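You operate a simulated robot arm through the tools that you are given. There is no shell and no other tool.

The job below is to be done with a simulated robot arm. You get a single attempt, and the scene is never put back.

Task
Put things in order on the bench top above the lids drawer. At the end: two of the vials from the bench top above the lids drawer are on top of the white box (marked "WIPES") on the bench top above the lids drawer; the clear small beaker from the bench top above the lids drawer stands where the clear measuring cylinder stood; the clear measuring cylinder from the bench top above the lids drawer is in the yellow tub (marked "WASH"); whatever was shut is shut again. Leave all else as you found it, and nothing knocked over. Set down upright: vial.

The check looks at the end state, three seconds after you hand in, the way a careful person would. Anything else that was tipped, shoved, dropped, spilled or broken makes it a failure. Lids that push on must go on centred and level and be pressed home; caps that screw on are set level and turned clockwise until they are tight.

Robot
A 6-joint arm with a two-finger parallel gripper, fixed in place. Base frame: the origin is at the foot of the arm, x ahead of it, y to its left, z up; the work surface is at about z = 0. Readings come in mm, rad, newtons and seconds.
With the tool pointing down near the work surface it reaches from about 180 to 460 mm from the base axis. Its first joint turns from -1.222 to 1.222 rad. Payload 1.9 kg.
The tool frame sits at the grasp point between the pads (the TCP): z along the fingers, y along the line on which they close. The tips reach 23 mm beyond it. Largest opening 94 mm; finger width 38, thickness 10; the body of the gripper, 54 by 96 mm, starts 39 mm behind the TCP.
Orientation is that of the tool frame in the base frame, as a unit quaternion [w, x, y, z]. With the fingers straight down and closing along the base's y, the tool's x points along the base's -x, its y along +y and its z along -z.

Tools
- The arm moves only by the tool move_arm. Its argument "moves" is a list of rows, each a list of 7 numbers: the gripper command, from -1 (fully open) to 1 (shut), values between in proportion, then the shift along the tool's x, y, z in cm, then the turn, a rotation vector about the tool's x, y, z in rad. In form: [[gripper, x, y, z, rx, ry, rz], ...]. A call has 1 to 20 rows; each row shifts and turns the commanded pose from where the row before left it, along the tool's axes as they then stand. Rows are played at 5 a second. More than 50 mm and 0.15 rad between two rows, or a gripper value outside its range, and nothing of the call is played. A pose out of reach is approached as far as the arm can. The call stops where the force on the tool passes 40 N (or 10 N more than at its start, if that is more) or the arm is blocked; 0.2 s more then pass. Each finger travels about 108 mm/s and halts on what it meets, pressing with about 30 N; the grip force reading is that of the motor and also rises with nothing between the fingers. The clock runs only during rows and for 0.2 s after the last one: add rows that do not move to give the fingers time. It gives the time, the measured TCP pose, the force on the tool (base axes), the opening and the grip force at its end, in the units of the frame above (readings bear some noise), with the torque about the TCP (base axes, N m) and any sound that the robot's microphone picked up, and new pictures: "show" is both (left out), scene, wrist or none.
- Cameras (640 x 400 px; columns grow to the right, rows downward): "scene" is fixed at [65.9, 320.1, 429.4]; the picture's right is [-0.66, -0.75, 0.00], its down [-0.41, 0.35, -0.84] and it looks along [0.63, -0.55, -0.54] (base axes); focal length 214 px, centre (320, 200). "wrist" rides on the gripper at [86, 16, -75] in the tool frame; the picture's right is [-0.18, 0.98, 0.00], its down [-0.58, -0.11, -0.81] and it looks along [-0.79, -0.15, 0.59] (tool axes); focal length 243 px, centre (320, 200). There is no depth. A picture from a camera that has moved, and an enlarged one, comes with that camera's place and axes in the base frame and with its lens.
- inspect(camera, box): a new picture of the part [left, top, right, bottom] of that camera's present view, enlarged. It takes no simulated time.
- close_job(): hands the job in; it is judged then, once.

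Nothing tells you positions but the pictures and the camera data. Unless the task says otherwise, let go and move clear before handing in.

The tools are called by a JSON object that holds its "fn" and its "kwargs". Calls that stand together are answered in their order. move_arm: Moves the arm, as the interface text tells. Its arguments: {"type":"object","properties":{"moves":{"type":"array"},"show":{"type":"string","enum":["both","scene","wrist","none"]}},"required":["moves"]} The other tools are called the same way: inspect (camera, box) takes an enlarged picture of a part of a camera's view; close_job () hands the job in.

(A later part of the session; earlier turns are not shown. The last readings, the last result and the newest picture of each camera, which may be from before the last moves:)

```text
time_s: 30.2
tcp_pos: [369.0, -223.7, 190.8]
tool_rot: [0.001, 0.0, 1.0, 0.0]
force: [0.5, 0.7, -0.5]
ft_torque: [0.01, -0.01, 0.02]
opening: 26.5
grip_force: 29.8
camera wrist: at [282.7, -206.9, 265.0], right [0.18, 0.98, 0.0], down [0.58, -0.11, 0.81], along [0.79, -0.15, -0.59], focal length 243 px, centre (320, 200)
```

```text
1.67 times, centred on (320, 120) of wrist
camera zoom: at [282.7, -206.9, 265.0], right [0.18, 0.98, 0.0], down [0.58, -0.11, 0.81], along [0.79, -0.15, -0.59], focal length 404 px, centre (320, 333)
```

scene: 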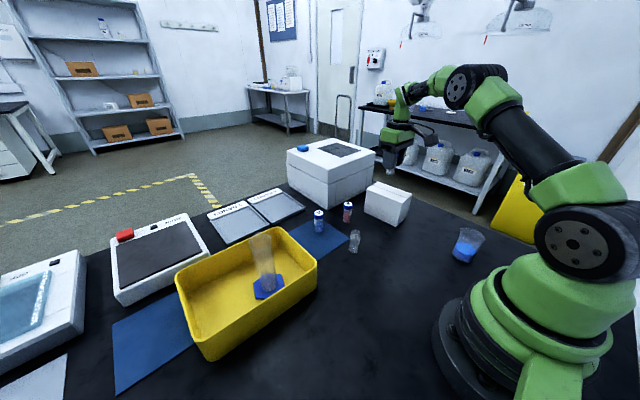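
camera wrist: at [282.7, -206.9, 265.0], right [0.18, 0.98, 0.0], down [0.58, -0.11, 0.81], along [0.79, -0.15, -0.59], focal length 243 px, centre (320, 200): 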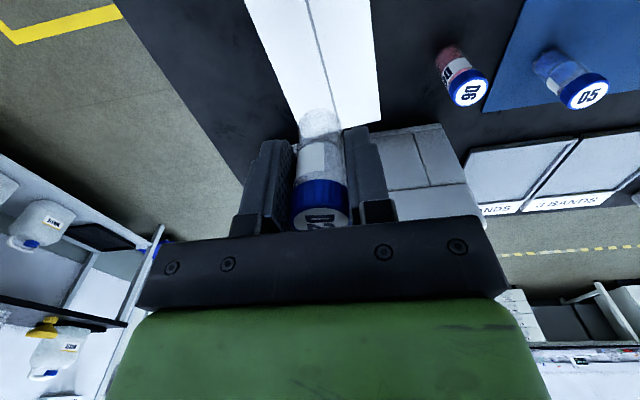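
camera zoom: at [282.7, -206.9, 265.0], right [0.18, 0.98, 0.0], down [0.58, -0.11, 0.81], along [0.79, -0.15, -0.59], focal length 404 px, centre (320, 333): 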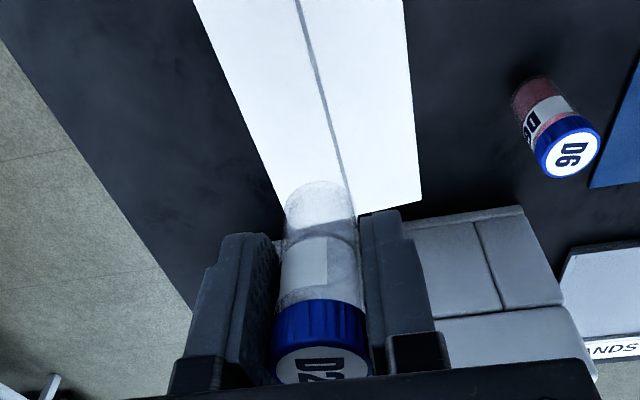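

D2 is over the box midline near (369,-224), with the box's far edge around x=418. I'll go 5 mm further out, then lower to just above the top.

{"fn": "move_arm", "kwargs": {"moves": [[1, -0.5, 0, 0, 0, 0, 0], [1, 0, 0, 1.2, 0, 0, 0], [1, 0, 0, 1.2, 0, 0, 0], [1, 0, 0, 1.2, 0, 0, 0], [1, 0, 0, 1.0, 0, 0, 0], [1, 0, 0, 0, 0, 0, 0]], "show": "both"}}

{"fn": "inspect", "kwargs": {"camera": "scene", "box": [350, 150, 430, 220]}}

{"fn": "inspect", "kwargs": {"camera": "wrist", "box": [220, 0, 420, 240]}}

```text
time_s: 31.6
tcp_pos: [376.2, -222.8, 144.5]
tool_rot: [0.001, 0.0, 1.0, 0.001]
force: [0.5, -0.2, 0.4]
ft_torque: [0.02, 0.0, 0.0]
opening: 26.1
grip_force: 30.3
camera wrist: at [290.0, -206.2, 219.4], right [0.18, 0.98, 0.0], down [0.58, -0.11, 0.81], along [0.79, -0.15, -0.59], focal length 243 px, centre (320, 200)
```

scene: 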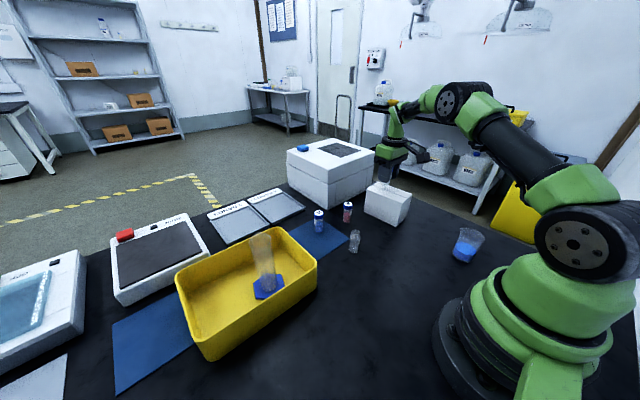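
wrist: 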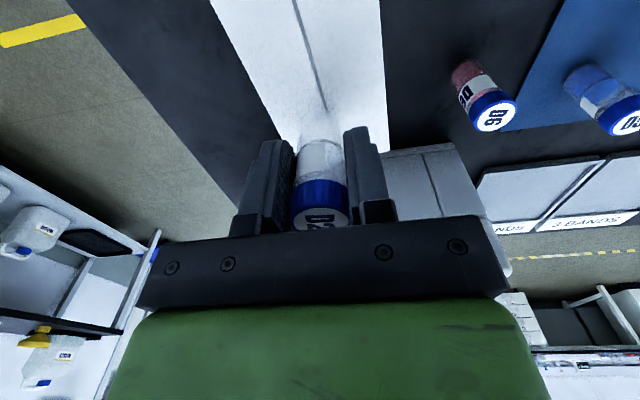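

```text
5.71 times, centred on (390, 185) of scene
camera zoom: at [65.9, 320.1, 429.4], right [-0.66, -0.75, 0.0], down [-0.41, 0.35, -0.84], along [0.63, -0.55, -0.54], focal length 1226 px, centre (-80, 286)
```

zoom: 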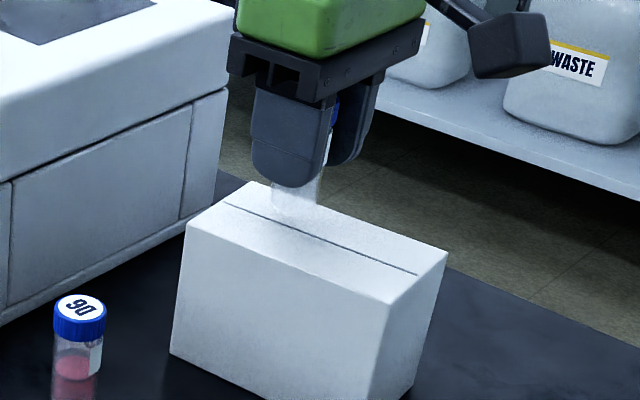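

```text
1.67 times, centred on (320, 120) of wrist
camera zoom: at [290.0, -206.2, 219.4], right [0.18, 0.98, 0.0], down [0.58, -0.11, 0.81], along [0.79, -0.15, -0.59], focal length 404 px, centre (320, 333)
```

zoom: 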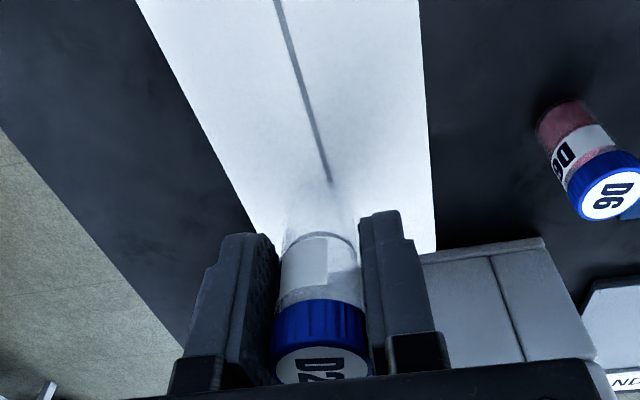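

The vial is about 10 mm above the box top. I'll descend in small steps, reading the force after each.

{"fn": "move_arm", "kwargs": {"moves": [[1, 0, 0, 0.4, 0, 0, 0], [1, 0, 0, 0.2, 0, 0, 0], [1, 0, 0, 0, 0, 0, 0]], "show": "none"}}

{"fn": "move_arm", "kwargs": {"moves": [[1, 0, 0, 0.15, 0, 0, 0], [1, 0, 0, 0, 0, 0, 0]], "show": "none"}}

```text
time_s: 32.4
tcp_pos: [376.7, -222.8, 139.7]
tool_rot: [0.002, 0.0, 1.0, 0.001]
force: [0.2, 0.2, 0.1]
ft_torque: [-0.03, -0.03, 0.02]
opening: 26.4
grip_force: 30.0
```

```text
time_s: 33.0
tcp_pos: [377.0, -222.0, 137.0]
tool_rot: [0.001, 0.0, 1.0, 0.0]
force: [0.4, -0.3, -1.1]
ft_torque: [0.01, 0.01, -0.01]
opening: 26.2
grip_force: 29.8
```

No contact yet at z≈137; the box top should be met near z≈134. Continuing down in small steps.

{"fn": "move_arm", "kwargs": {"moves": [[1, 0, 0, 0.12, 0, 0, 0], [1, 0, 0, 0, 0, 0, 0]], "show": "none"}}

{"fn": "move_arm", "kwargs": {"moves": [[1, 0, 0, 0.12, 0, 0, 0], [1, 0, 0, 0, 0, 0, 0]], "show": "none"}}

```text
time_s: 33.6
tcp_pos: [377.1, -224.2, 137.1]
tool_rot: [0.001, 0.0, 1.0, 0.0]
force: [-0.4, 0.4, -0.6]
ft_torque: [0.0, 0.0, 0.01]
opening: 26.5
grip_force: 29.9
```

```text
time_s: 34.2
tcp_pos: [375.4, -224.3, 135.3]
tool_rot: [0.002, 0.0, 1.0, 0.0]
force: [-0.2, -0.2, 1.7]
ft_torque: [0.04, 0.0, -0.04]
opening: 26.3
grip_force: 30.1
```

{"fn": "move_arm", "kwargs": {"moves": [[1, 0, 0, 0.1, 0, 0, 0], [1, 0, 0, 0, 0, 0, 0]], "show": "none"}}

```text
time_s: 34.8
tcp_pos: [377.2, -223.6, 135.2]
tool_rot: [0.001, 0.0, 1.0, 0.0]
force: [-2.8, 1.1, 15.2]
ft_torque: [0.06, 0.09, 0.02]
opening: 26.3
grip_force: 29.6
```

Contact is clear at about 15 N, so D2's base is on the box top. I'll ease off slightly and open gradually.

{"fn": "move_arm", "kwargs": {"moves": [[1, 0, 0, -0.06, 0, 0, 0], [0.42, 0, 0, 0, 0, 0, 0], [0.35, 0, 0, 0, 0, 0, 0], [0.2, 0, 0, 0, 0, 0, 0], [0.0, 0, 0, 0, 0, 0, 0], [-0.3, 0, 0, 0, 0, 0, 0], [-0.3, 0, 0, 0, 0, 0, 0]], "show": "both"}}

{"fn": "inspect", "kwargs": {"camera": "scene", "box": [350, 150, 430, 220]}}

```text
time_s: 36.4
tcp_pos: [376.1, -224.0, 134.9]
tool_rot: [0.0, 0.0, 1.0, 0.001]
force: [-0.2, 0.3, 0.6]
ft_torque: [0.01, 0.01, 0.01]
opening: 61.4
grip_force: 0.0
camera wrist: at [289.4, -206.5, 209.2], right [0.18, 0.98, 0.0], down [0.58, -0.11, 0.81], along [0.79, -0.15, -0.59], focal length 243 px, centre (320, 200)
```

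scene: 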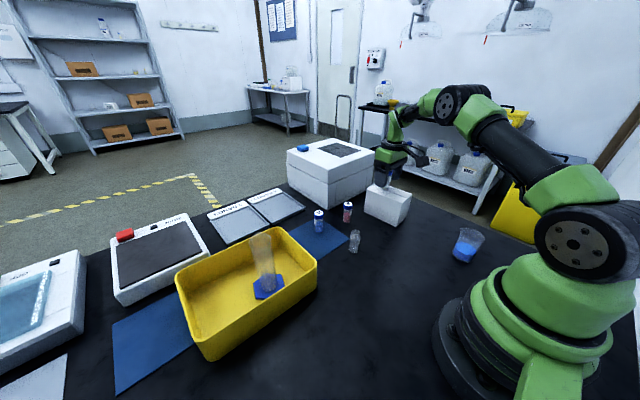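
wrist: 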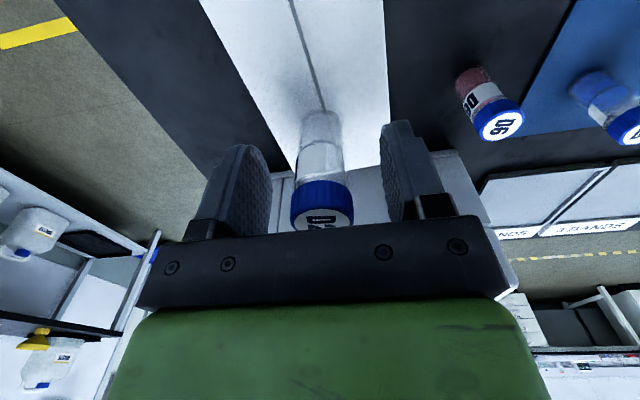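

```text
5.71 times, centred on (390, 185) of scene
camera zoom: at [65.9, 320.1, 429.4], right [-0.66, -0.75, 0.0], down [-0.41, 0.35, -0.84], along [0.63, -0.55, -0.54], focal length 1226 px, centre (-80, 286)
```

zoom: 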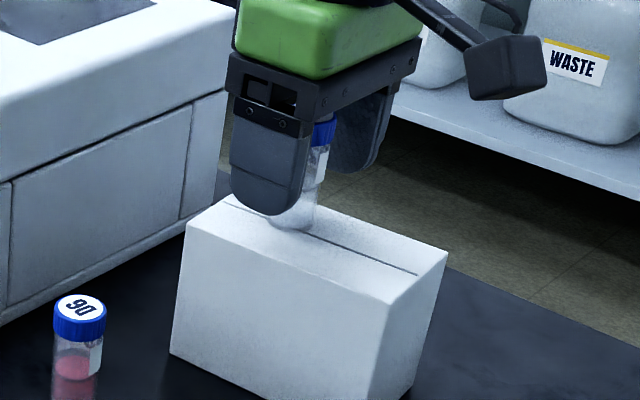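

D2 stands free on the box. I'll rise 90 mm and then shift over toward vial D6, which I estimate near (420,-104).

{"fn": "move_arm", "kwargs": {"moves": [[-0.3, 0, 0, -0.5, 0, 0, 0], [-0.3, 0, 0, -1.5, 0, 0, 0], [-0.3, 0, 0, -2.0, 0, 0, 0], [-0.3, 0, 0, -2.5, 0, 0, 0], [-0.3, 0, 0, -2.5, 0, 0, 0], [-0.4, -0.73, 2.0, 0, 0, 0, 0], [-0.4, -0.73, 2.0, 0, 0, 0, 0], [-0.4, -0.73, 2.0, 0, 0, 0, 0], [-0.4, -0.73, 2.0, 0, 0, 0, 0], [-0.4, -0.73, 2.0, 0, 0, 0, 0], [-0.4, -0.73, 2.0, 0, 0, 0, 0], [-0.4, 0, 0, 2.0, 0, 0, 0], [-0.4, 0, 0, 2.0, 0, 0, 0], [-0.4, 0, 0, 0, 0, 0, 0]], "show": "both"}}

{"fn": "inspect", "kwargs": {"camera": "wrist", "box": [220, 0, 420, 125]}}

{"fn": "inspect", "kwargs": {"camera": "scene", "box": [350, 150, 430, 220]}}

```text
time_s: 39.4
tcp_pos: [419.8, -103.5, 185.1]
tool_rot: [0.001, 0.0, 1.0, 0.001]
force: [-0.5, -0.1, 0.0]
ft_torque: [-0.01, 0.02, 0.02]
opening: 66.0
grip_force: 0.1
camera wrist: at [333.6, -86.7, 259.2], right [0.18, 0.98, 0.0], down [0.58, -0.11, 0.81], along [0.79, -0.15, -0.59], focal length 243 px, centre (320, 200)
```

scene: 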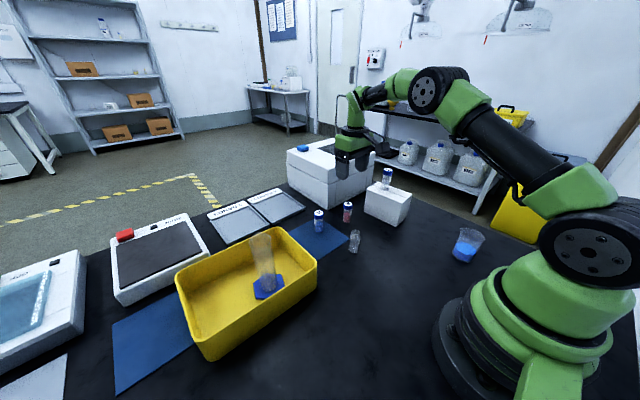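
wrist: 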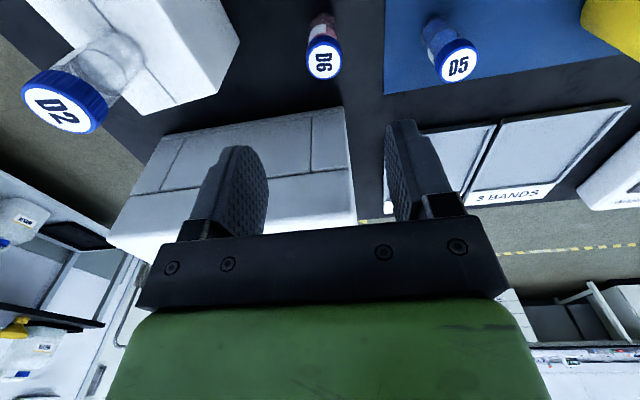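

```text
3.20 times, centred on (320, 62) of wrist
camera zoom: at [333.6, -86.7, 259.2], right [0.18, 0.98, 0.0], down [0.58, -0.11, 0.81], along [0.79, -0.15, -0.59], focal length 776 px, centre (320, 640)
```

zoom: 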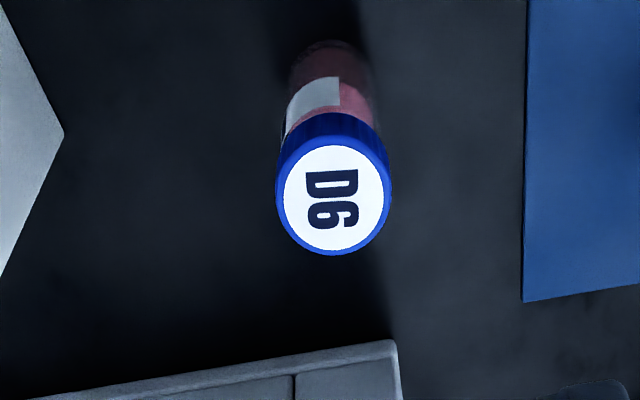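

```text
5.71 times, centred on (390, 185) of scene
camera zoom: at [65.9, 320.1, 429.4], right [-0.66, -0.75, 0.0], down [-0.41, 0.35, -0.84], along [0.63, -0.55, -0.54], focal length 1226 px, centre (-80, 286)
```

zoom: 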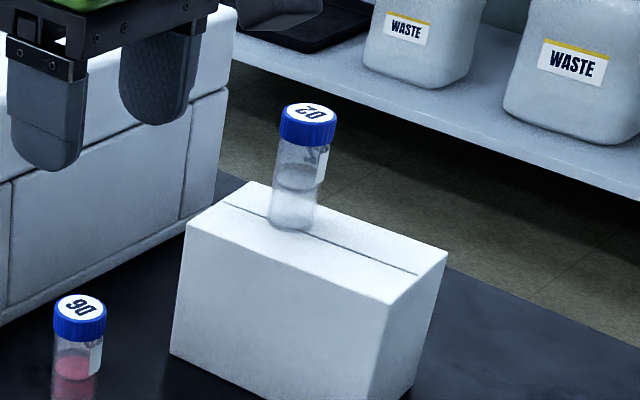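

D2 stands upright on the box. D6's cap lies about 3 mm nearer and 4 mm to the left of the tool axis, so I'll correct by that and descend partway, then recheck.

{"fn": "move_arm", "kwargs": {"moves": [[-0.4, 0.3, 0.39, 0, 0, 0, 0], [-0.4, 0, 0, 2.0, 0, 0, 0], [-0.4, 0, 0, 2.0, 0, 0, 0], [-0.4, 0, 0, 1.0, 0, 0, 0], [-0.4, 0, 0, 0, 0, 0, 0]], "show": "wrist"}}

{"fn": "inspect", "kwargs": {"camera": "wrist", "box": [220, 20, 420, 145]}}

```text
time_s: 40.6
tcp_pos: [416.4, -99.6, 134.8]
tool_rot: [0.002, -0.001, 1.0, 0.001]
force: [0.8, -0.6, 0.4]
ft_torque: [0.04, 0.0, 0.01]
opening: 65.6
grip_force: 0.1
camera wrist: at [329.7, -82.6, 209.2], right [0.18, 0.98, 0.0], down [0.58, -0.11, 0.81], along [0.79, -0.15, -0.59], focal length 243 px, centre (320, 200)
```

wrist: 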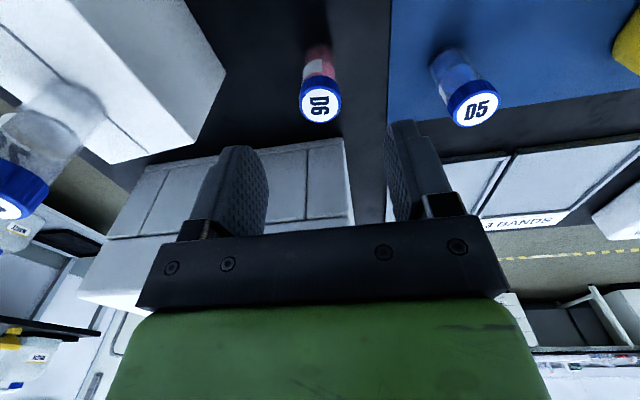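

```text
3.20 times, centred on (320, 82) of wrist
camera zoom: at [329.7, -82.6, 209.2], right [0.18, 0.98, 0.0], down [0.58, -0.11, 0.81], along [0.79, -0.15, -0.59], focal length 776 px, centre (320, 576)
```

zoom: 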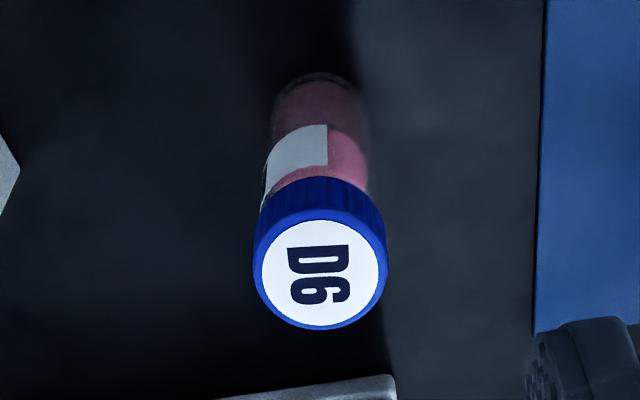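

D6 is now centred under the tool. Descending to TCP z≈45.

{"fn": "move_arm", "kwargs": {"moves": [[-0.4, 0, 0, 2.0, 0, 0, 0], [-0.4, 0, 0, 2.0, 0, 0, 0], [-0.4, 0, 0, 2.0, 0, 0, 0], [-0.4, 0, 0, 2.0, 0, 0, 0], [-0.4, 0, 0, 1.0, 0, 0, 0], [-0.4, 0, 0, 0, 0, 0, 0]], "show": "both"}}

```text
time_s: 42.0
tcp_pos: [418.3, -99.6, 44.7]
tool_rot: [0.0, 0.0, 1.0, 0.001]
force: [0.6, -0.3, -0.7]
ft_torque: [0.0, -0.03, 0.0]
opening: 66.0
grip_force: 0.0
camera wrist: at [330.6, -82.3, 119.5], right [0.18, 0.98, 0.0], down [0.58, -0.11, 0.81], along [0.79, -0.15, -0.59], focal length 243 px, centre (320, 200)
```

scene: 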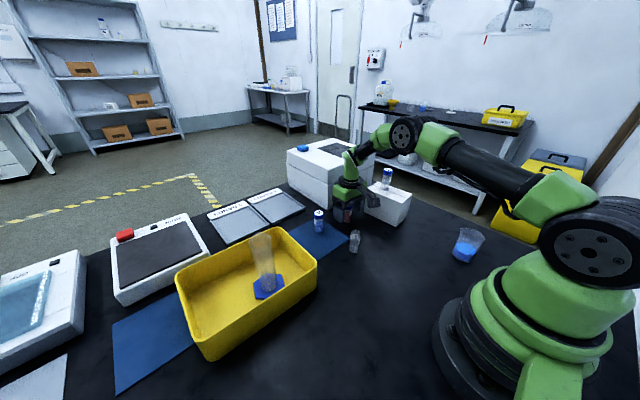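
wrist: 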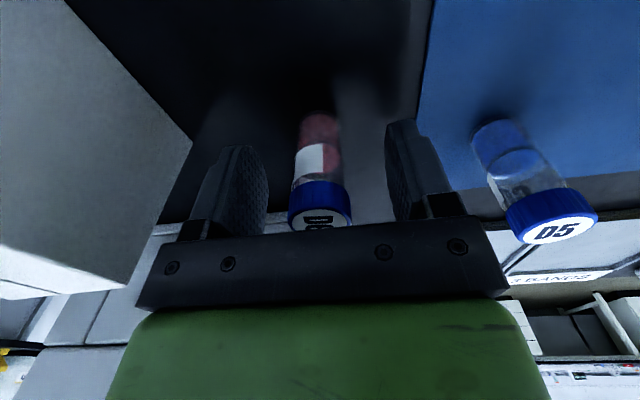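

D6 stands between the pads, well centred, and D5 and the box are clear of the fingers. Closing and lifting a little to confirm the hold.

{"fn": "move_arm", "kwargs": {"moves": [[0.0, 0, 0, 0, 0, 0, 0], [0.3, 0, 0, 0, 0, 0, 0], [1, 0, 0, 0, 0, 0, 0], [1, 0, 0, 0, 0, 0, 0], [1, 0, 0, 0, 0, 0, 0]], "show": "wrist"}}

```text
time_s: 43.2
tcp_pos: [417.4, -99.8, 45.6]
tool_rot: [0.001, 0.0, 1.0, 0.001]
force: [-0.4, -1.3, -0.7]
ft_torque: [-0.01, -0.01, 0.02]
opening: 26.3
grip_force: 30.0
camera wrist: at [330.6, -82.3, 119.7], right [0.18, 0.98, 0.0], down [0.58, -0.11, 0.81], along [0.79, -0.15, -0.59], focal length 243 px, centre (320, 200)
```

wrist: 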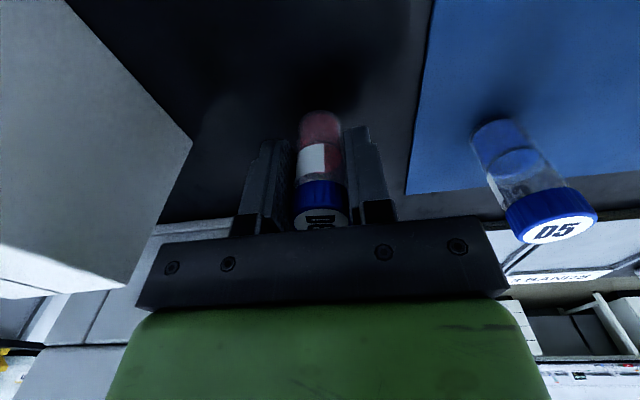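

D6 is gripped at 26.3 mm. I'll lift 160 mm, pull back to x≈324, and then swing toward the box's near half so as not to pass over D2.

{"fn": "move_arm", "kwargs": {"moves": [[1, 0, 0, -0.5, 0, 0, 0], [1, 0, 0, -1.5, 0, 0, 0], [1, 0, 0, -2.5, 0, 0, 0], [1, 0, 0, -2.5, 0, 0, 0], [1, 0, 0, -2.5, 0, 0, 0], [1, 0, 0, -2.5, 0, 0, 0], [1, 0, 0, -2.5, 0, 0, 0], [1, 0, 0, -1.5, 0, 0, 0], [1, 1.0, 0, 0, 0, 0, 0], [1, 2.0, 0, 0, 0, 0, 0], [1, 2.0, 0, 0, 0, 0, 0], [1, 2.0, 0, 0, 0, 0, 0], [1, 1.5, 0, 0, 0, 0, 0], [1, 0.8, 0, 0, 0, 0, 0], [1, 0, 0, 0, 0, 0, 0]], "show": "both"}}

```text
time_s: 46.4
tcp_pos: [322.6, -99.8, 205.1]
tool_rot: [0.001, 0.0, 1.0, 0.0]
force: [-0.7, 0.4, 0.8]
ft_torque: [-0.01, -0.02, 0.03]
opening: 26.5
grip_force: 29.9
camera wrist: at [236.6, -82.1, 279.6], right [0.18, 0.98, 0.0], down [0.58, -0.11, 0.81], along [0.79, -0.15, -0.59], focal length 243 px, centre (320, 200)
```

scene: 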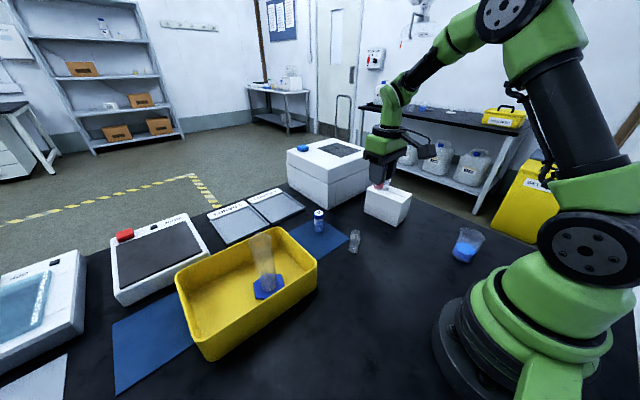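
wrist: 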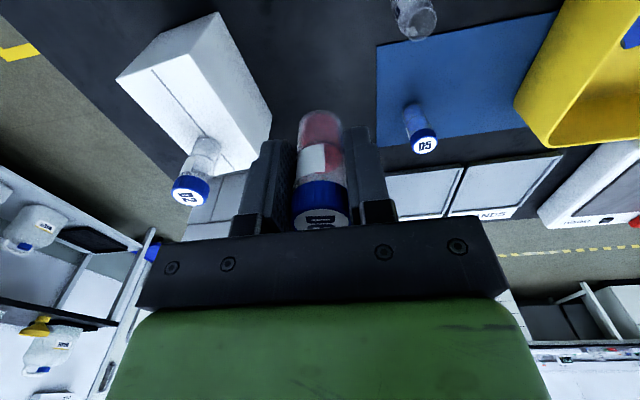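

D6 hangs upright, and D2 still stands on the box. Moving sideways to y≈-227 over the near half of the box.

{"fn": "move_arm", "kwargs": {"moves": [[1, 0, -1.0, 0, 0, 0, 0], [1, 0, -2.0, 0, 0, 0, 0], [1, 0, -2.0, 0, 0, 0, 0], [1, 0, -2.0, 0, 0, 0, 0], [1, 0, -2.0, 0, 0, 0, 0], [1, 0, -2.0, 0, 0, 0, 0], [1, 0, -1.2, 0, 0, 0, 0], [1, 0, -0.5, 0, 0, 0, 0], [1, 0, 0, 0, 0, 0, 0]], "show": "both"}}

{"fn": "inspect", "kwargs": {"camera": "wrist", "box": [220, 0, 420, 240]}}

{"fn": "inspect", "kwargs": {"camera": "scene", "box": [350, 140, 440, 225]}}

```text
time_s: 48.4
tcp_pos: [323.6, -227.5, 204.5]
tool_rot: [0.001, 0.0, 1.0, 0.0]
force: [-0.7, 1.0, -0.5]
ft_torque: [0.01, 0.01, -0.01]
opening: 26.4
grip_force: 29.6
camera wrist: at [237.5, -210.3, 278.5], right [0.18, 0.98, 0.0], down [0.58, -0.11, 0.81], along [0.79, -0.15, -0.59], focal length 243 px, centre (320, 200)
```

scene: 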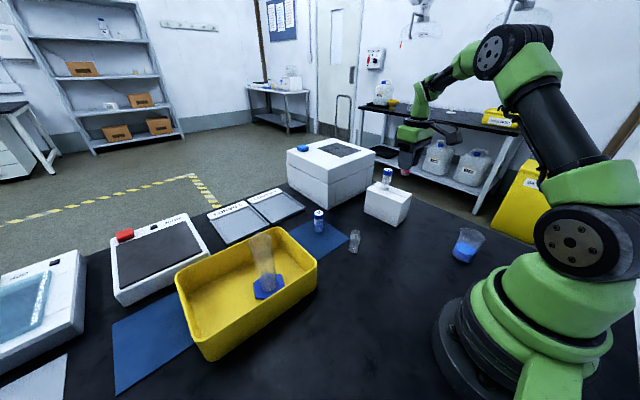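
wrist: 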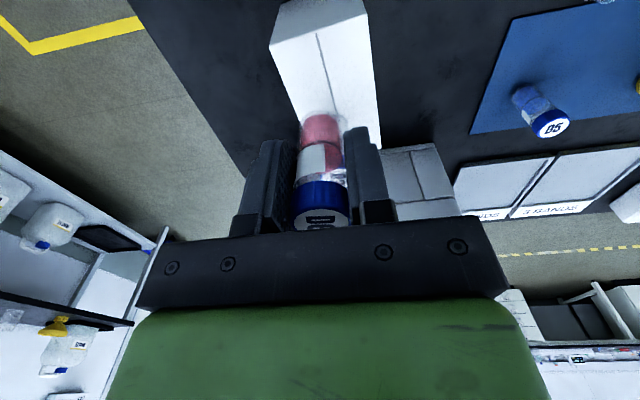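

```text
1.67 times, centred on (320, 120) of wrist
camera zoom: at [237.5, -210.3, 278.5], right [0.18, 0.98, 0.0], down [0.58, -0.11, 0.81], along [0.79, -0.15, -0.59], focal length 404 px, centre (320, 333)
```

zoom: 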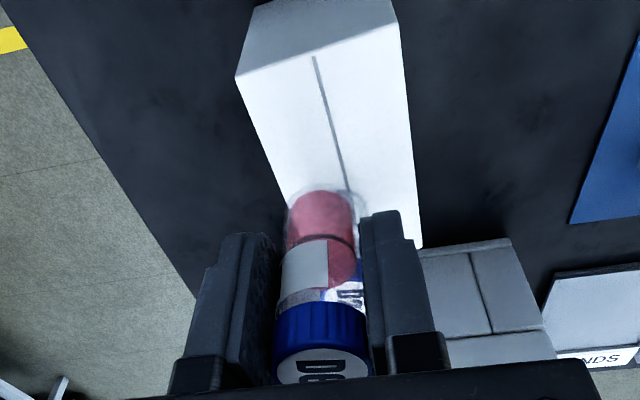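

```text
4.71 times, centred on (395, 182) of scene
camera zoom: at [65.9, 320.1, 429.4], right [-0.66, -0.75, 0.0], down [-0.41, 0.35, -0.84], along [0.63, -0.55, -0.54], focal length 1009 px, centre (-33, 282)
```

zoom: 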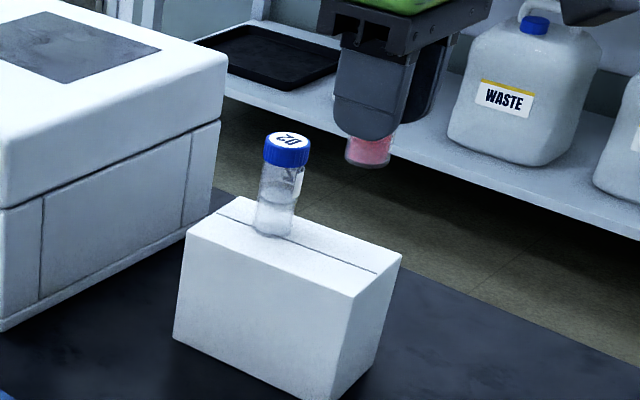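

The near half of the box top is under D6, about 22 mm in from the near edge, with D2 50 mm further out. I'll nudge 2 mm in y and lower to just above contact.

{"fn": "move_arm", "kwargs": {"moves": [[1, 0, 0.25, 0, 0, 0, 0], [1, 0, 0, 1.5, 0, 0, 0], [1, 0, 0, 1.5, 0, 0, 0], [1, 0, 0, 1.5, 0, 0, 0], [1, 0, 0, 1.2, 0, 0, 0], [1, 0, 0, 0.6, 0, 0, 0], [1, 0, 0, 0.2, 0, 0, 0], [1, 0, 0, 0, 0, 0, 0]], "show": "both"}}

{"fn": "move_arm", "kwargs": {"moves": [[1, 0, 0, 0.12, 0, 0, 0], [1, 0, 0, 0, 0, 0, 0]], "show": "none"}}

```text
time_s: 50.2
tcp_pos: [323.7, -223.4, 140.6]
tool_rot: [0.001, 0.0, 1.0, 0.001]
force: [0.2, 0.2, -0.7]
ft_torque: [-0.01, 0.0, -0.01]
opening: 26.6
grip_force: 30.1
camera wrist: at [236.6, -206.8, 214.3], right [0.18, 0.98, 0.0], down [0.58, -0.11, 0.81], along [0.79, -0.15, -0.59], focal length 243 px, centre (320, 200)
```

scene: 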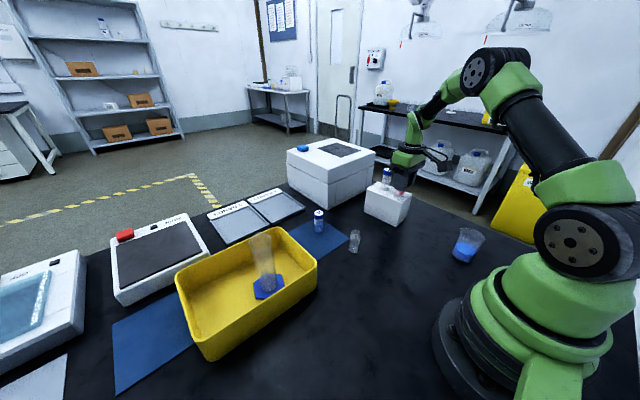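
wrist: 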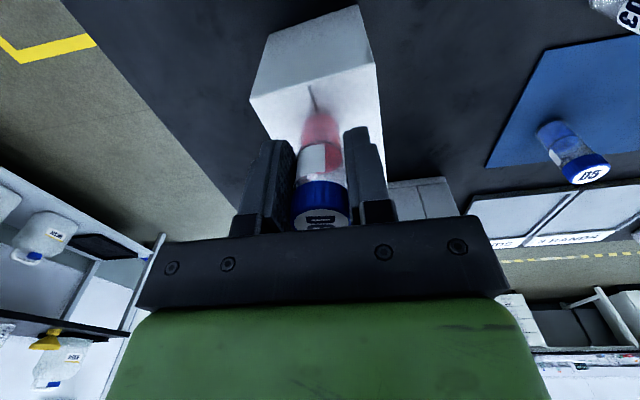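

```text
time_s: 50.8
tcp_pos: [323.5, -224.4, 138.0]
tool_rot: [0.001, 0.0, 1.0, 0.001]
force: [0.6, 0.2, -0.3]
ft_torque: [-0.03, -0.01, -0.02]
opening: 26.0
grip_force: 29.8
```

D6 is a few millimetres above the box top with no contact yet. Stepping down further.

{"fn": "move_arm", "kwargs": {"moves": [[1, 0, 0, 0.12, 0, 0, 0], [1, 0, 0, 0, 0, 0, 0]], "show": "none"}}

{"fn": "move_arm", "kwargs": {"moves": [[1, 0, 0, 0.12, 0, 0, 0], [1, 0, 0, 0, 0, 0, 0]], "show": "none"}}

```text
time_s: 51.4
tcp_pos: [324.1, -223.2, 137.6]
tool_rot: [0.001, 0.0, 1.0, 0.001]
force: [-1.2, 0.1, 0.4]
ft_torque: [-0.01, 0.01, -0.01]
opening: 26.3
grip_force: 30.2
```

```text
time_s: 52.0
tcp_pos: [323.7, -224.9, 136.4]
tool_rot: [0.001, 0.0, 1.0, 0.001]
force: [0.2, 0.2, 0.8]
ft_torque: [0.0, 0.02, 0.0]
opening: 26.3
grip_force: 29.7
```

{"fn": "move_arm", "kwargs": {"moves": [[1, 0, 0, 0.1, 0, 0, 0], [1, 0, 0, 0, 0, 0, 0]], "show": "none"}}

```text
time_s: 52.6
tcp_pos: [324.0, -223.0, 136.3]
tool_rot: [0.0, 0.001, 1.0, 0.001]
force: [0.6, 0.3, 0.5]
ft_torque: [0.01, -0.03, 0.02]
opening: 26.3
grip_force: 30.3
```

Still no contact at z≈136; going on in 1 mm steps.

{"fn": "move_arm", "kwargs": {"moves": [[1, 0, 0, 0.1, 0, 0, 0], [1, 0, 0, 0, 0, 0, 0]], "show": "none"}}

```text
time_s: 53.2
tcp_pos: [324.0, -225.1, 134.6]
tool_rot: [0.001, 0.001, 1.0, 0.001]
force: [-1.3, 0.8, 14.8]
ft_torque: [0.04, 0.0, 0.04]
opening: 26.5
grip_force: 29.3
```

D6 has touched down, with about 15 N at z≈134.6. I'll ease off slightly, open gradually, and look.

{"fn": "move_arm", "kwargs": {"moves": [[1, 0, 0, -0.06, 0, 0, 0], [0.42, 0, 0, 0, 0, 0, 0], [0.35, 0, 0, 0, 0, 0, 0], [0.2, 0, 0, 0, 0, 0, 0], [0.0, 0, 0, 0, 0, 0, 0], [-0.3, 0, 0, 0, 0, 0, 0], [-0.3, 0, 0, 0, 0, 0, 0]], "show": "both"}}

{"fn": "inspect", "kwargs": {"camera": "scene", "box": [350, 150, 430, 220]}}

```text
time_s: 54.8
tcp_pos: [324.4, -223.4, 135.0]
tool_rot: [0.001, 0.0, 1.0, 0.0]
force: [0.2, -0.5, 0.1]
ft_torque: [-0.01, 0.02, -0.01]
opening: 61.1
grip_force: 0.0
camera wrist: at [236.9, -207.1, 209.2], right [0.18, 0.98, 0.0], down [0.58, -0.11, 0.81], along [0.79, -0.15, -0.59], focal length 243 px, centre (320, 200)
```

scene: 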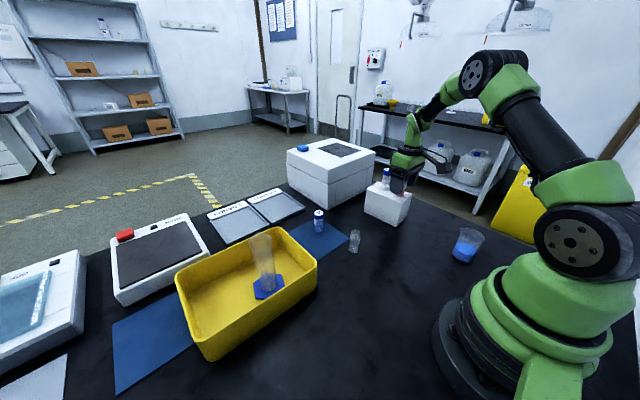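
wrist: 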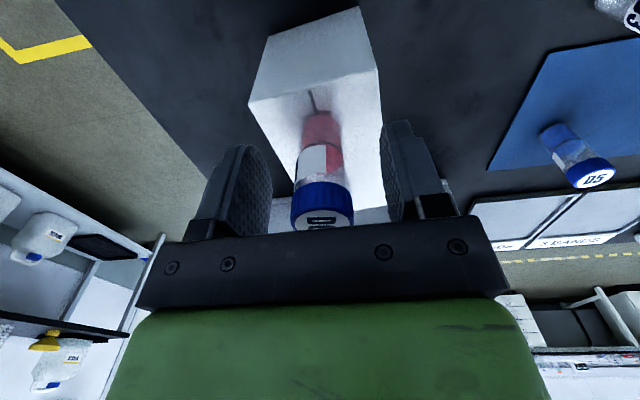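

```text
5.71 times, centred on (390, 185) of scene
camera zoom: at [65.9, 320.1, 429.4], right [-0.66, -0.75, 0.0], down [-0.41, 0.35, -0.84], along [0.63, -0.55, -0.54], focal length 1226 px, centre (-80, 286)
```

zoom: 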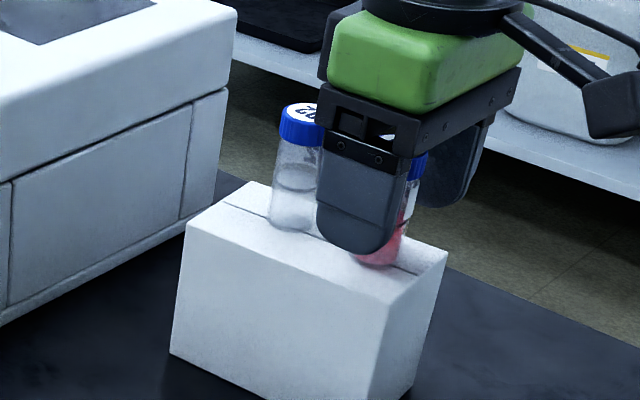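

D6 stands free on the box beside D2. I'll rise straight up, then move at height toward the beaker, which I estimate near (117,-225).

{"fn": "move_arm", "kwargs": {"moves": [[-0.3, 0, 0, -0.5, 0, 0, 0], [-0.3, 0, 0, -1.5, 0, 0, 0], [-0.3, 0, 0, -2.0, 0, 0, 0], [-0.3, 0, 0, -2.5, 0, 0, 0], [-0.3, 0, 0, -2.5, 0, 0, 0], [-0.3, 0, 0, -2.5, 0, 0, 0], [-1, 1.0, 0, 0, 0, 0, 0], [-1, 2.0, 0, 0, 0, 0, 0], [-1, 2.0, 0, 0, 0, 0, 0], [-1, 2.0, 0, 0, 0, 0, 0], [-1, 2.0, 0, 0, 0, 0, 0], [-1, 2.0, 0, 0, 0, 0, 0], [-1, 2.0, 0, 0, 0, 0, 0], [-1, 2.0, 0, 0, 0, 0, 0], [-1, 2.0, 0, 0, 0, 0, 0], [-1, 2.0, 0, 0, 0, 0, 0], [-1, 0, 0, 0, 0, 0, 0]], "show": "both"}}

{"fn": "inspect", "kwargs": {"camera": "scene", "box": [350, 150, 430, 220]}}

{"fn": "inspect", "kwargs": {"camera": "wrist", "box": [220, 0, 420, 125]}}

```text
time_s: 58.4
tcp_pos: [133.5, -224.4, 248.4]
tool_rot: [0.0, 0.0, 1.0, 0.001]
force: [-0.1, -0.1, -0.7]
ft_torque: [0.02, 0.0, 0.01]
opening: 94.1
grip_force: 0.1
camera wrist: at [46.9, -208.2, 323.5], right [0.18, 0.98, 0.0], down [0.58, -0.11, 0.81], along [0.79, -0.15, -0.59], focal length 243 px, centre (320, 200)
```

scene: 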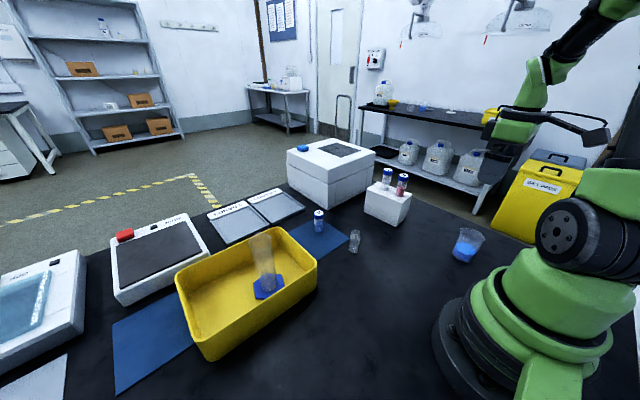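
wrist: 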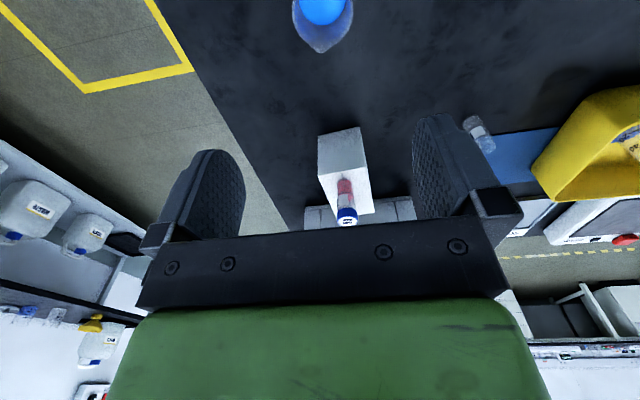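

```text
5.71 times, centred on (390, 185) of scene
camera zoom: at [65.8, 320.1, 429.4], right [-0.66, -0.75, 0.0], down [-0.41, 0.35, -0.84], along [0.63, -0.55, -0.54], focal length 1226 px, centre (-80, 286)
```

zoom: 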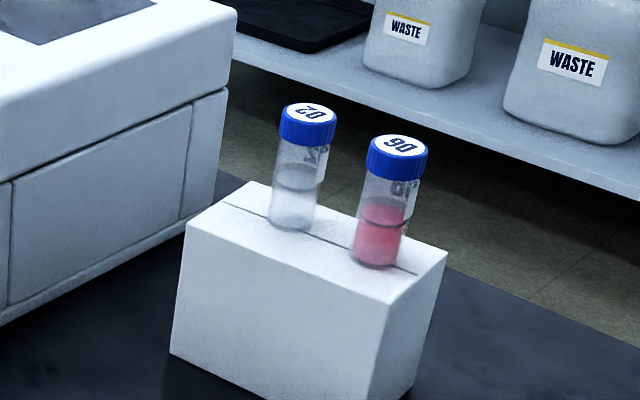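

```text
3.20 times, centred on (320, 62) of wrist
camera zoom: at [46.9, -208.2, 323.5], right [0.18, 0.98, 0.0], down [0.58, -0.11, 0.81], along [0.79, -0.15, -0.59], focal length 776 px, centre (320, 640)
```

zoom: 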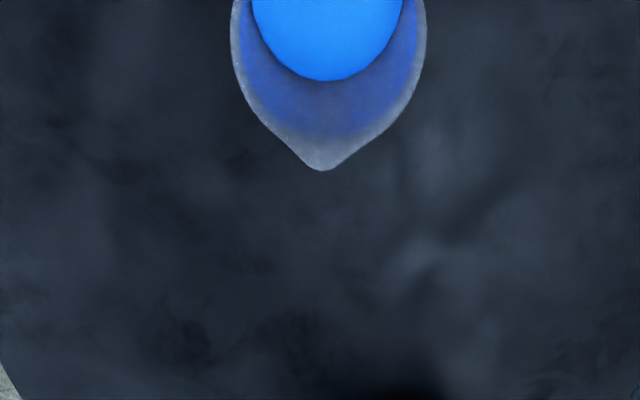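

Both vials stand upright on the box. The beaker's spout also points to +x, so closing along y suits it; its rim centre works out near (118,-219). I'll move over it and come down partway.

{"fn": "move_arm", "kwargs": {"moves": [[-1, 0.75, 0.22, 0, 0, 0, 0], [-1, 0.75, 0.22, 0, 0, 0, 0], [-1, 0, 0, 2.0, 0, 0, 0], [-1, 0, 0, 2.0, 0, 0, 0], [-1, 0, 0, 2.0, 0, 0, 0], [-1, 0, 0, 2.0, 0, 0, 0], [-1, 0, 0, 0, 0, 0, 0]], "show": "both"}}

{"fn": "inspect", "kwargs": {"camera": "wrist", "box": [220, 0, 420, 125]}}

```text
time_s: 60.0
tcp_pos: [118.7, -219.9, 169.5]
tool_rot: [0.0, 0.0, 1.0, 0.001]
force: [0.5, 0.4, 0.2]
ft_torque: [0.04, 0.03, 0.02]
opening: 93.8
grip_force: 0.1
camera wrist: at [32.3, -202.4, 243.3], right [0.18, 0.98, 0.0], down [0.58, -0.11, 0.81], along [0.79, -0.15, -0.59], focal length 243 px, centre (320, 200)
```

scene: 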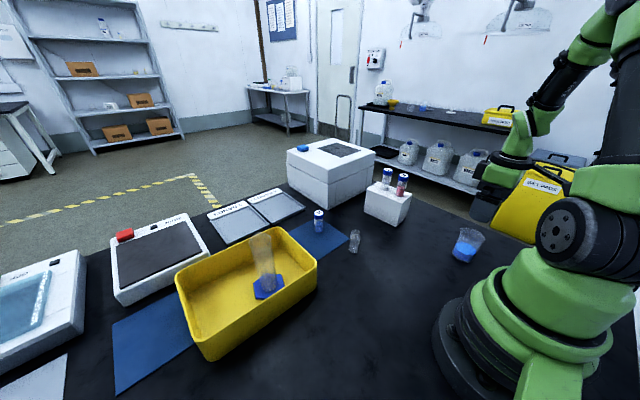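
wrist: 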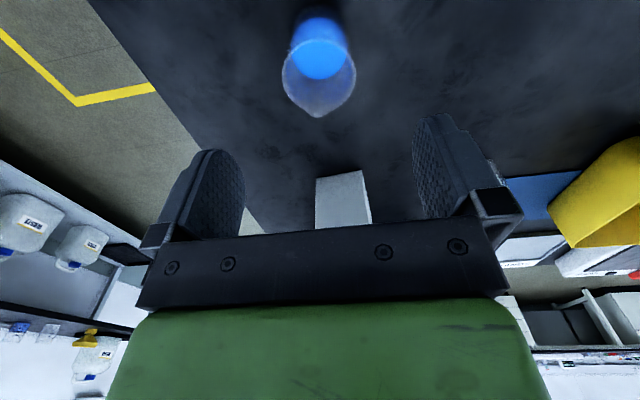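

```text
3.20 times, centred on (320, 62) of wrist
camera zoom: at [32.3, -202.4, 243.3], right [0.18, 0.98, 0.0], down [0.58, -0.11, 0.81], along [0.79, -0.15, -0.59], focal length 776 px, centre (320, 640)
```

zoom: 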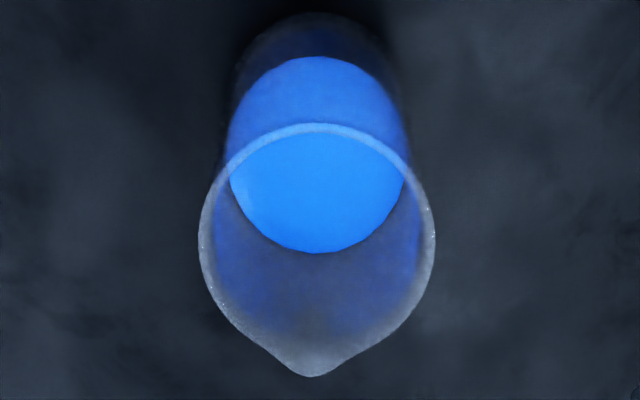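

The beaker is centred under the gripper to within about 2 mm, with a rim around 53 mm. I'll make that small correction and lower to TCP z≈46.

{"fn": "move_arm", "kwargs": {"moves": [[-1, 0.2, 0.05, 2.0, 0, 0, 0], [-1, 0, 0, 2.0, 0, 0, 0], [-1, 0, 0, 2.0, 0, 0, 0], [-1, 0, 0, 2.0, 0, 0, 0], [-1, 0, 0, 2.0, 0, 0, 0], [-1, 0, 0, 1.5, 0, 0, 0], [-1, 0, 0, 0.8, 0, 0, 0], [-1, 0, 0, 0, 0, 0, 0]], "show": "both"}}

{"fn": "inspect", "kwargs": {"camera": "scene", "box": [410, 190, 520, 280]}}

```text
time_s: 61.8
tcp_pos: [118.1, -219.4, 46.1]
tool_rot: [0.001, 0.0, 1.0, 0.001]
force: [-1.4, 0.6, 0.1]
ft_torque: [0.01, 0.06, 0.03]
opening: 93.9
grip_force: 0.0
camera wrist: at [30.4, -202.3, 120.5], right [0.18, 0.98, 0.0], down [0.58, -0.11, 0.81], along [0.79, -0.15, -0.59], focal length 243 px, centre (320, 200)
```

scene: 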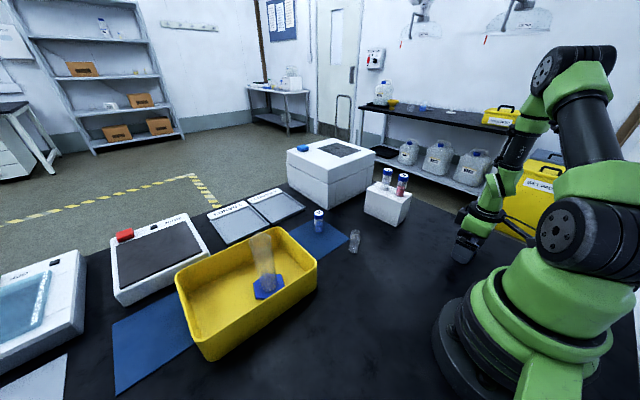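
wrist: 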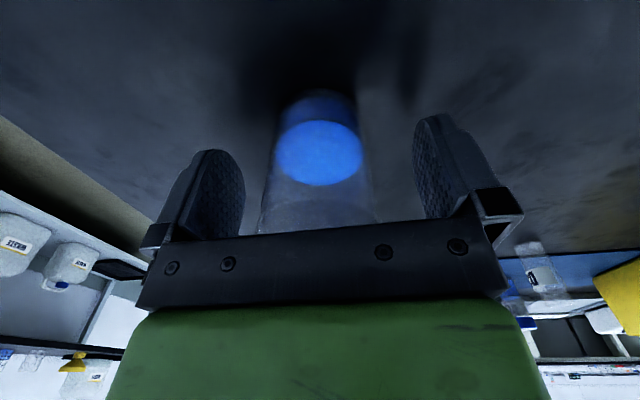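

```text
4.44 times, centred on (465, 235) of scene
camera zoom: at [65.9, 320.1, 429.4], right [-0.66, -0.75, 0.0], down [-0.41, 0.35, -0.84], along [0.63, -0.55, -0.54], focal length 953 px, centre (-324, 44)
```

zoom: 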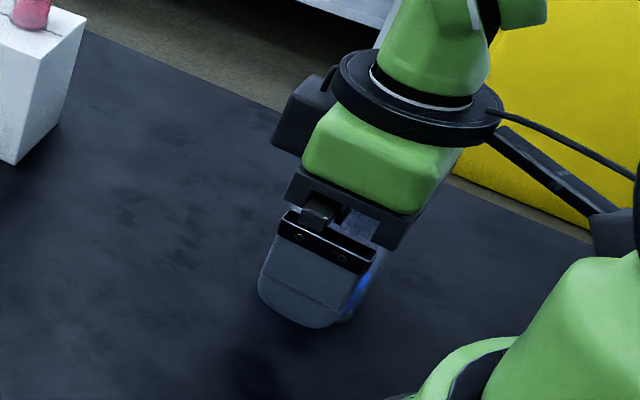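

The beaker is between the open pads, with palm clearance above the rim. Closing gently in stages.

{"fn": "move_arm", "kwargs": {"moves": [[-0.6, 0, 0, 0, 0, 0, 0], [-0.35, 0, 0, 0, 0, 0, 0], [-0.2, 0, 0, 0, 0, 0, 0], [-0.1, 0, 0, 0, 0, 0, 0], [0.0, 0, 0, 0, 0, 0, 0], [0.2, 0, 0, 0, 0, 0, 0], [1, 0, 0, 0, 0, 0, 0], [1, 0, 0, 0, 0, 0, 0]], "show": "both"}}

```text
time_s: 63.6
tcp_pos: [116.4, -219.9, 46.7]
tool_rot: [0.001, 0.0, 1.0, 0.002]
force: [-0.3, -1.3, 1.5]
ft_torque: [-0.07, -0.03, -0.01]
opening: 50.0
grip_force: 30.3
camera wrist: at [30.4, -202.3, 120.8], right [0.18, 0.98, 0.0], down [0.58, -0.11, 0.81], along [0.79, -0.15, -0.59], focal length 243 px, centre (320, 200)
```

scene: 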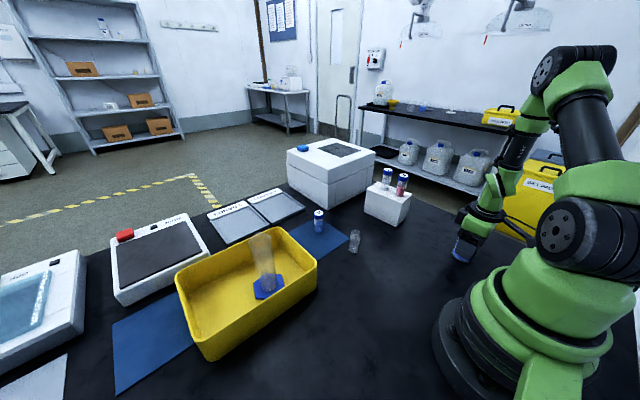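
wrist: 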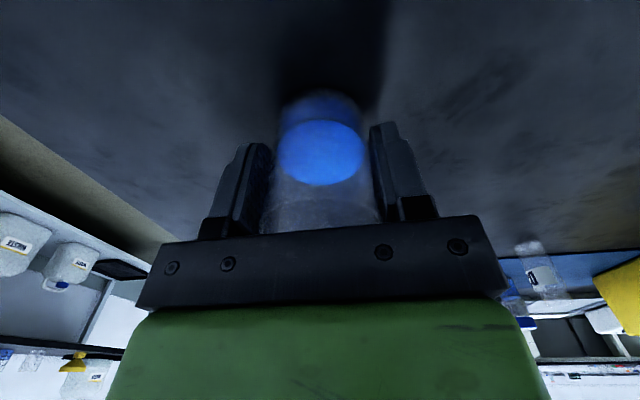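

The beaker is held at 50 mm opening. I'll lift it gently 50 mm and keep it level.

{"fn": "move_arm", "kwargs": {"moves": [[1, 0, 0, -0.2, 0, 0, 0], [1, 0, 0, -0.4, 0, 0, 0], [1, 0, 0, -0.7, 0, 0, 0], [1, 0, 0, -1.0, 0, 0, 0], [1, 0, 0, -1.0, 0, 0, 0], [1, 0, 0, -0.9, 0, 0, 0], [1, 0, 0, -0.5, 0, 0, 0], [1, 0, 0, -0.3, 0, 0, 0], [1, 0, 0, 0, 0, 0, 0]], "show": "both"}}

```text
time_s: 65.6
tcp_pos: [117.1, -219.1, 96.7]
tool_rot: [0.001, 0.0, 1.0, 0.001]
force: [0.1, 0.1, 0.0]
ft_torque: [0.02, -0.02, 0.03]
opening: 50.3
grip_force: 30.0
camera wrist: at [30.1, -202.0, 170.3], right [0.18, 0.98, 0.0], down [0.58, -0.11, 0.81], along [0.79, -0.15, -0.59], focal length 243 px, centre (320, 200)
```

scene: 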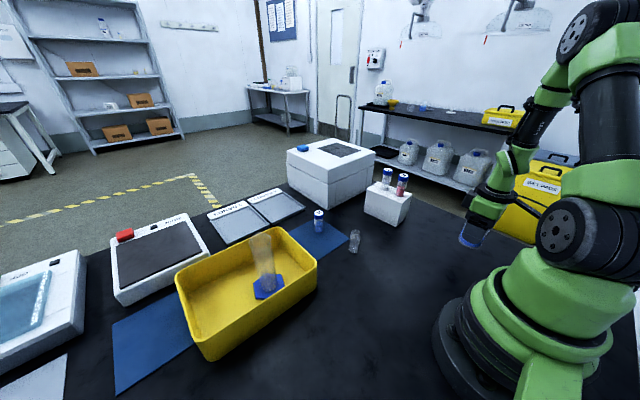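
wrist: 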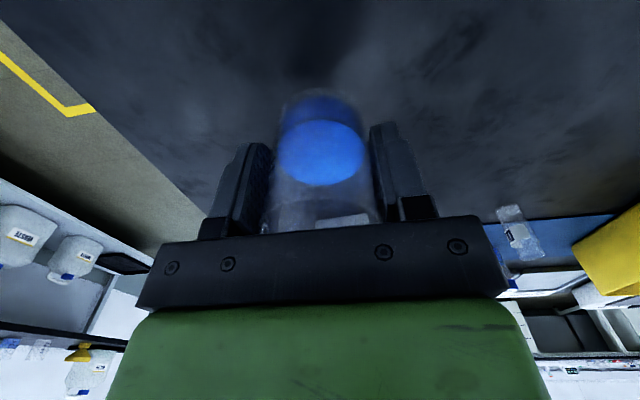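

The beaker is lifted and level. I'll carry it slowly to where the cylinder stood, which I have at about (218.5,-120).

{"fn": "move_arm", "kwargs": {"moves": [[1, -0.3, 0.3, 0, 0, 0, 0], [1, -0.6, 0.6, 0, 0, 0, 0], [1, -0.9, 0.9, 0, 0, 0, 0], [1, -1.2, 1.2, 0, 0, 0, 0], [1, -1.2, 1.2, 0, 0, 0, 0], [1, -1.2, 1.2, 0, 0, 0, 0], [1, -1.2, 1.2, 0, 0, 0, 0], [1, -1.2, 1.2, 0, 0, 0, 0], [1, -0.9, 0.85, 0, 0, 0, 0], [1, -0.7, 0.6, 0, 0, 0, 0], [1, -0.45, 0.4, 0, 0, 0, 0], [1, -0.3, 0.3, 0, 0, 0, 0], [1, 0, 0, 0, 0, 0, 0], [1, 0, 0, 0, 0, 0, 0]], "show": "both"}}

```text
time_s: 68.6
tcp_pos: [217.7, -119.3, 97.9]
tool_rot: [0.0, 0.001, 1.0, 0.001]
force: [-1.2, 0.4, -0.4]
ft_torque: [0.01, 0.0, 0.0]
opening: 50.3
grip_force: 30.2
camera wrist: at [131.6, -102.1, 170.9], right [0.18, 0.98, 0.0], down [0.58, -0.11, 0.81], along [0.79, -0.15, -0.59], focal length 243 px, centre (320, 200)
```

scene: 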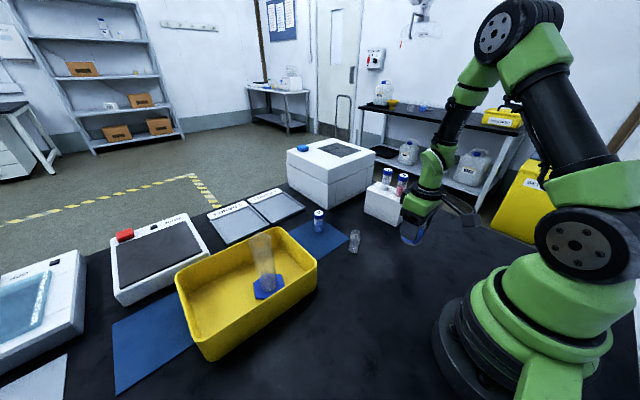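
wrist: 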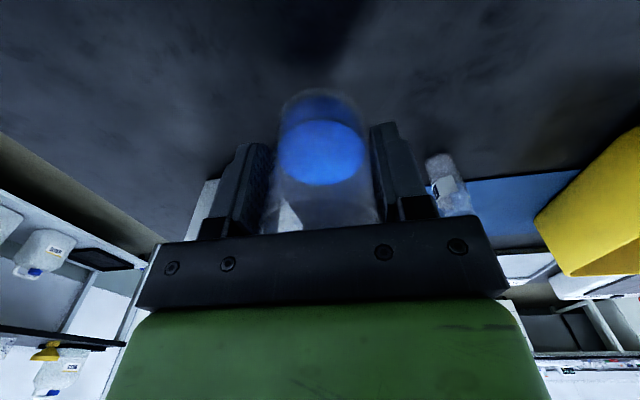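

The beaker is above the cylinder's old spot. Lowering slowly to a few millimetres above the bench.

{"fn": "move_arm", "kwargs": {"moves": [[1, 0, 0, 0.3, 0, 0, 0], [1, 0, 0, 0.7, 0, 0, 0], [1, 0, 0, 1.0, 0, 0, 0], [1, 0, 0, 1.0, 0, 0, 0], [1, 0, 0, 0.8, 0, 0, 0], [1, 0, 0, 0.5, 0, 0, 0], [1, 0, 0, 0.3, 0, 0, 0], [1, 0, 0, 0, 0, 0, 0]], "show": "none"}}

{"fn": "move_arm", "kwargs": {"moves": [[1, 0, 0, 0.15, 0, 0, 0], [1, 0, 0, 0, 0, 0, 0]], "show": "none"}}

```text
time_s: 70.4
tcp_pos: [218.4, -120.6, 51.0]
tool_rot: [0.001, 0.001, 1.0, 0.0]
force: [0.1, 0.0, -0.6]
ft_torque: [0.0, -0.05, 0.01]
opening: 50.0
grip_force: 29.7
```

```text
time_s: 71.0
tcp_pos: [217.7, -118.6, 48.3]
tool_rot: [0.001, 0.0, 1.0, 0.001]
force: [-1.2, -0.4, -0.7]
ft_torque: [-0.01, -0.02, 0.03]
opening: 50.1
grip_force: 30.1
```

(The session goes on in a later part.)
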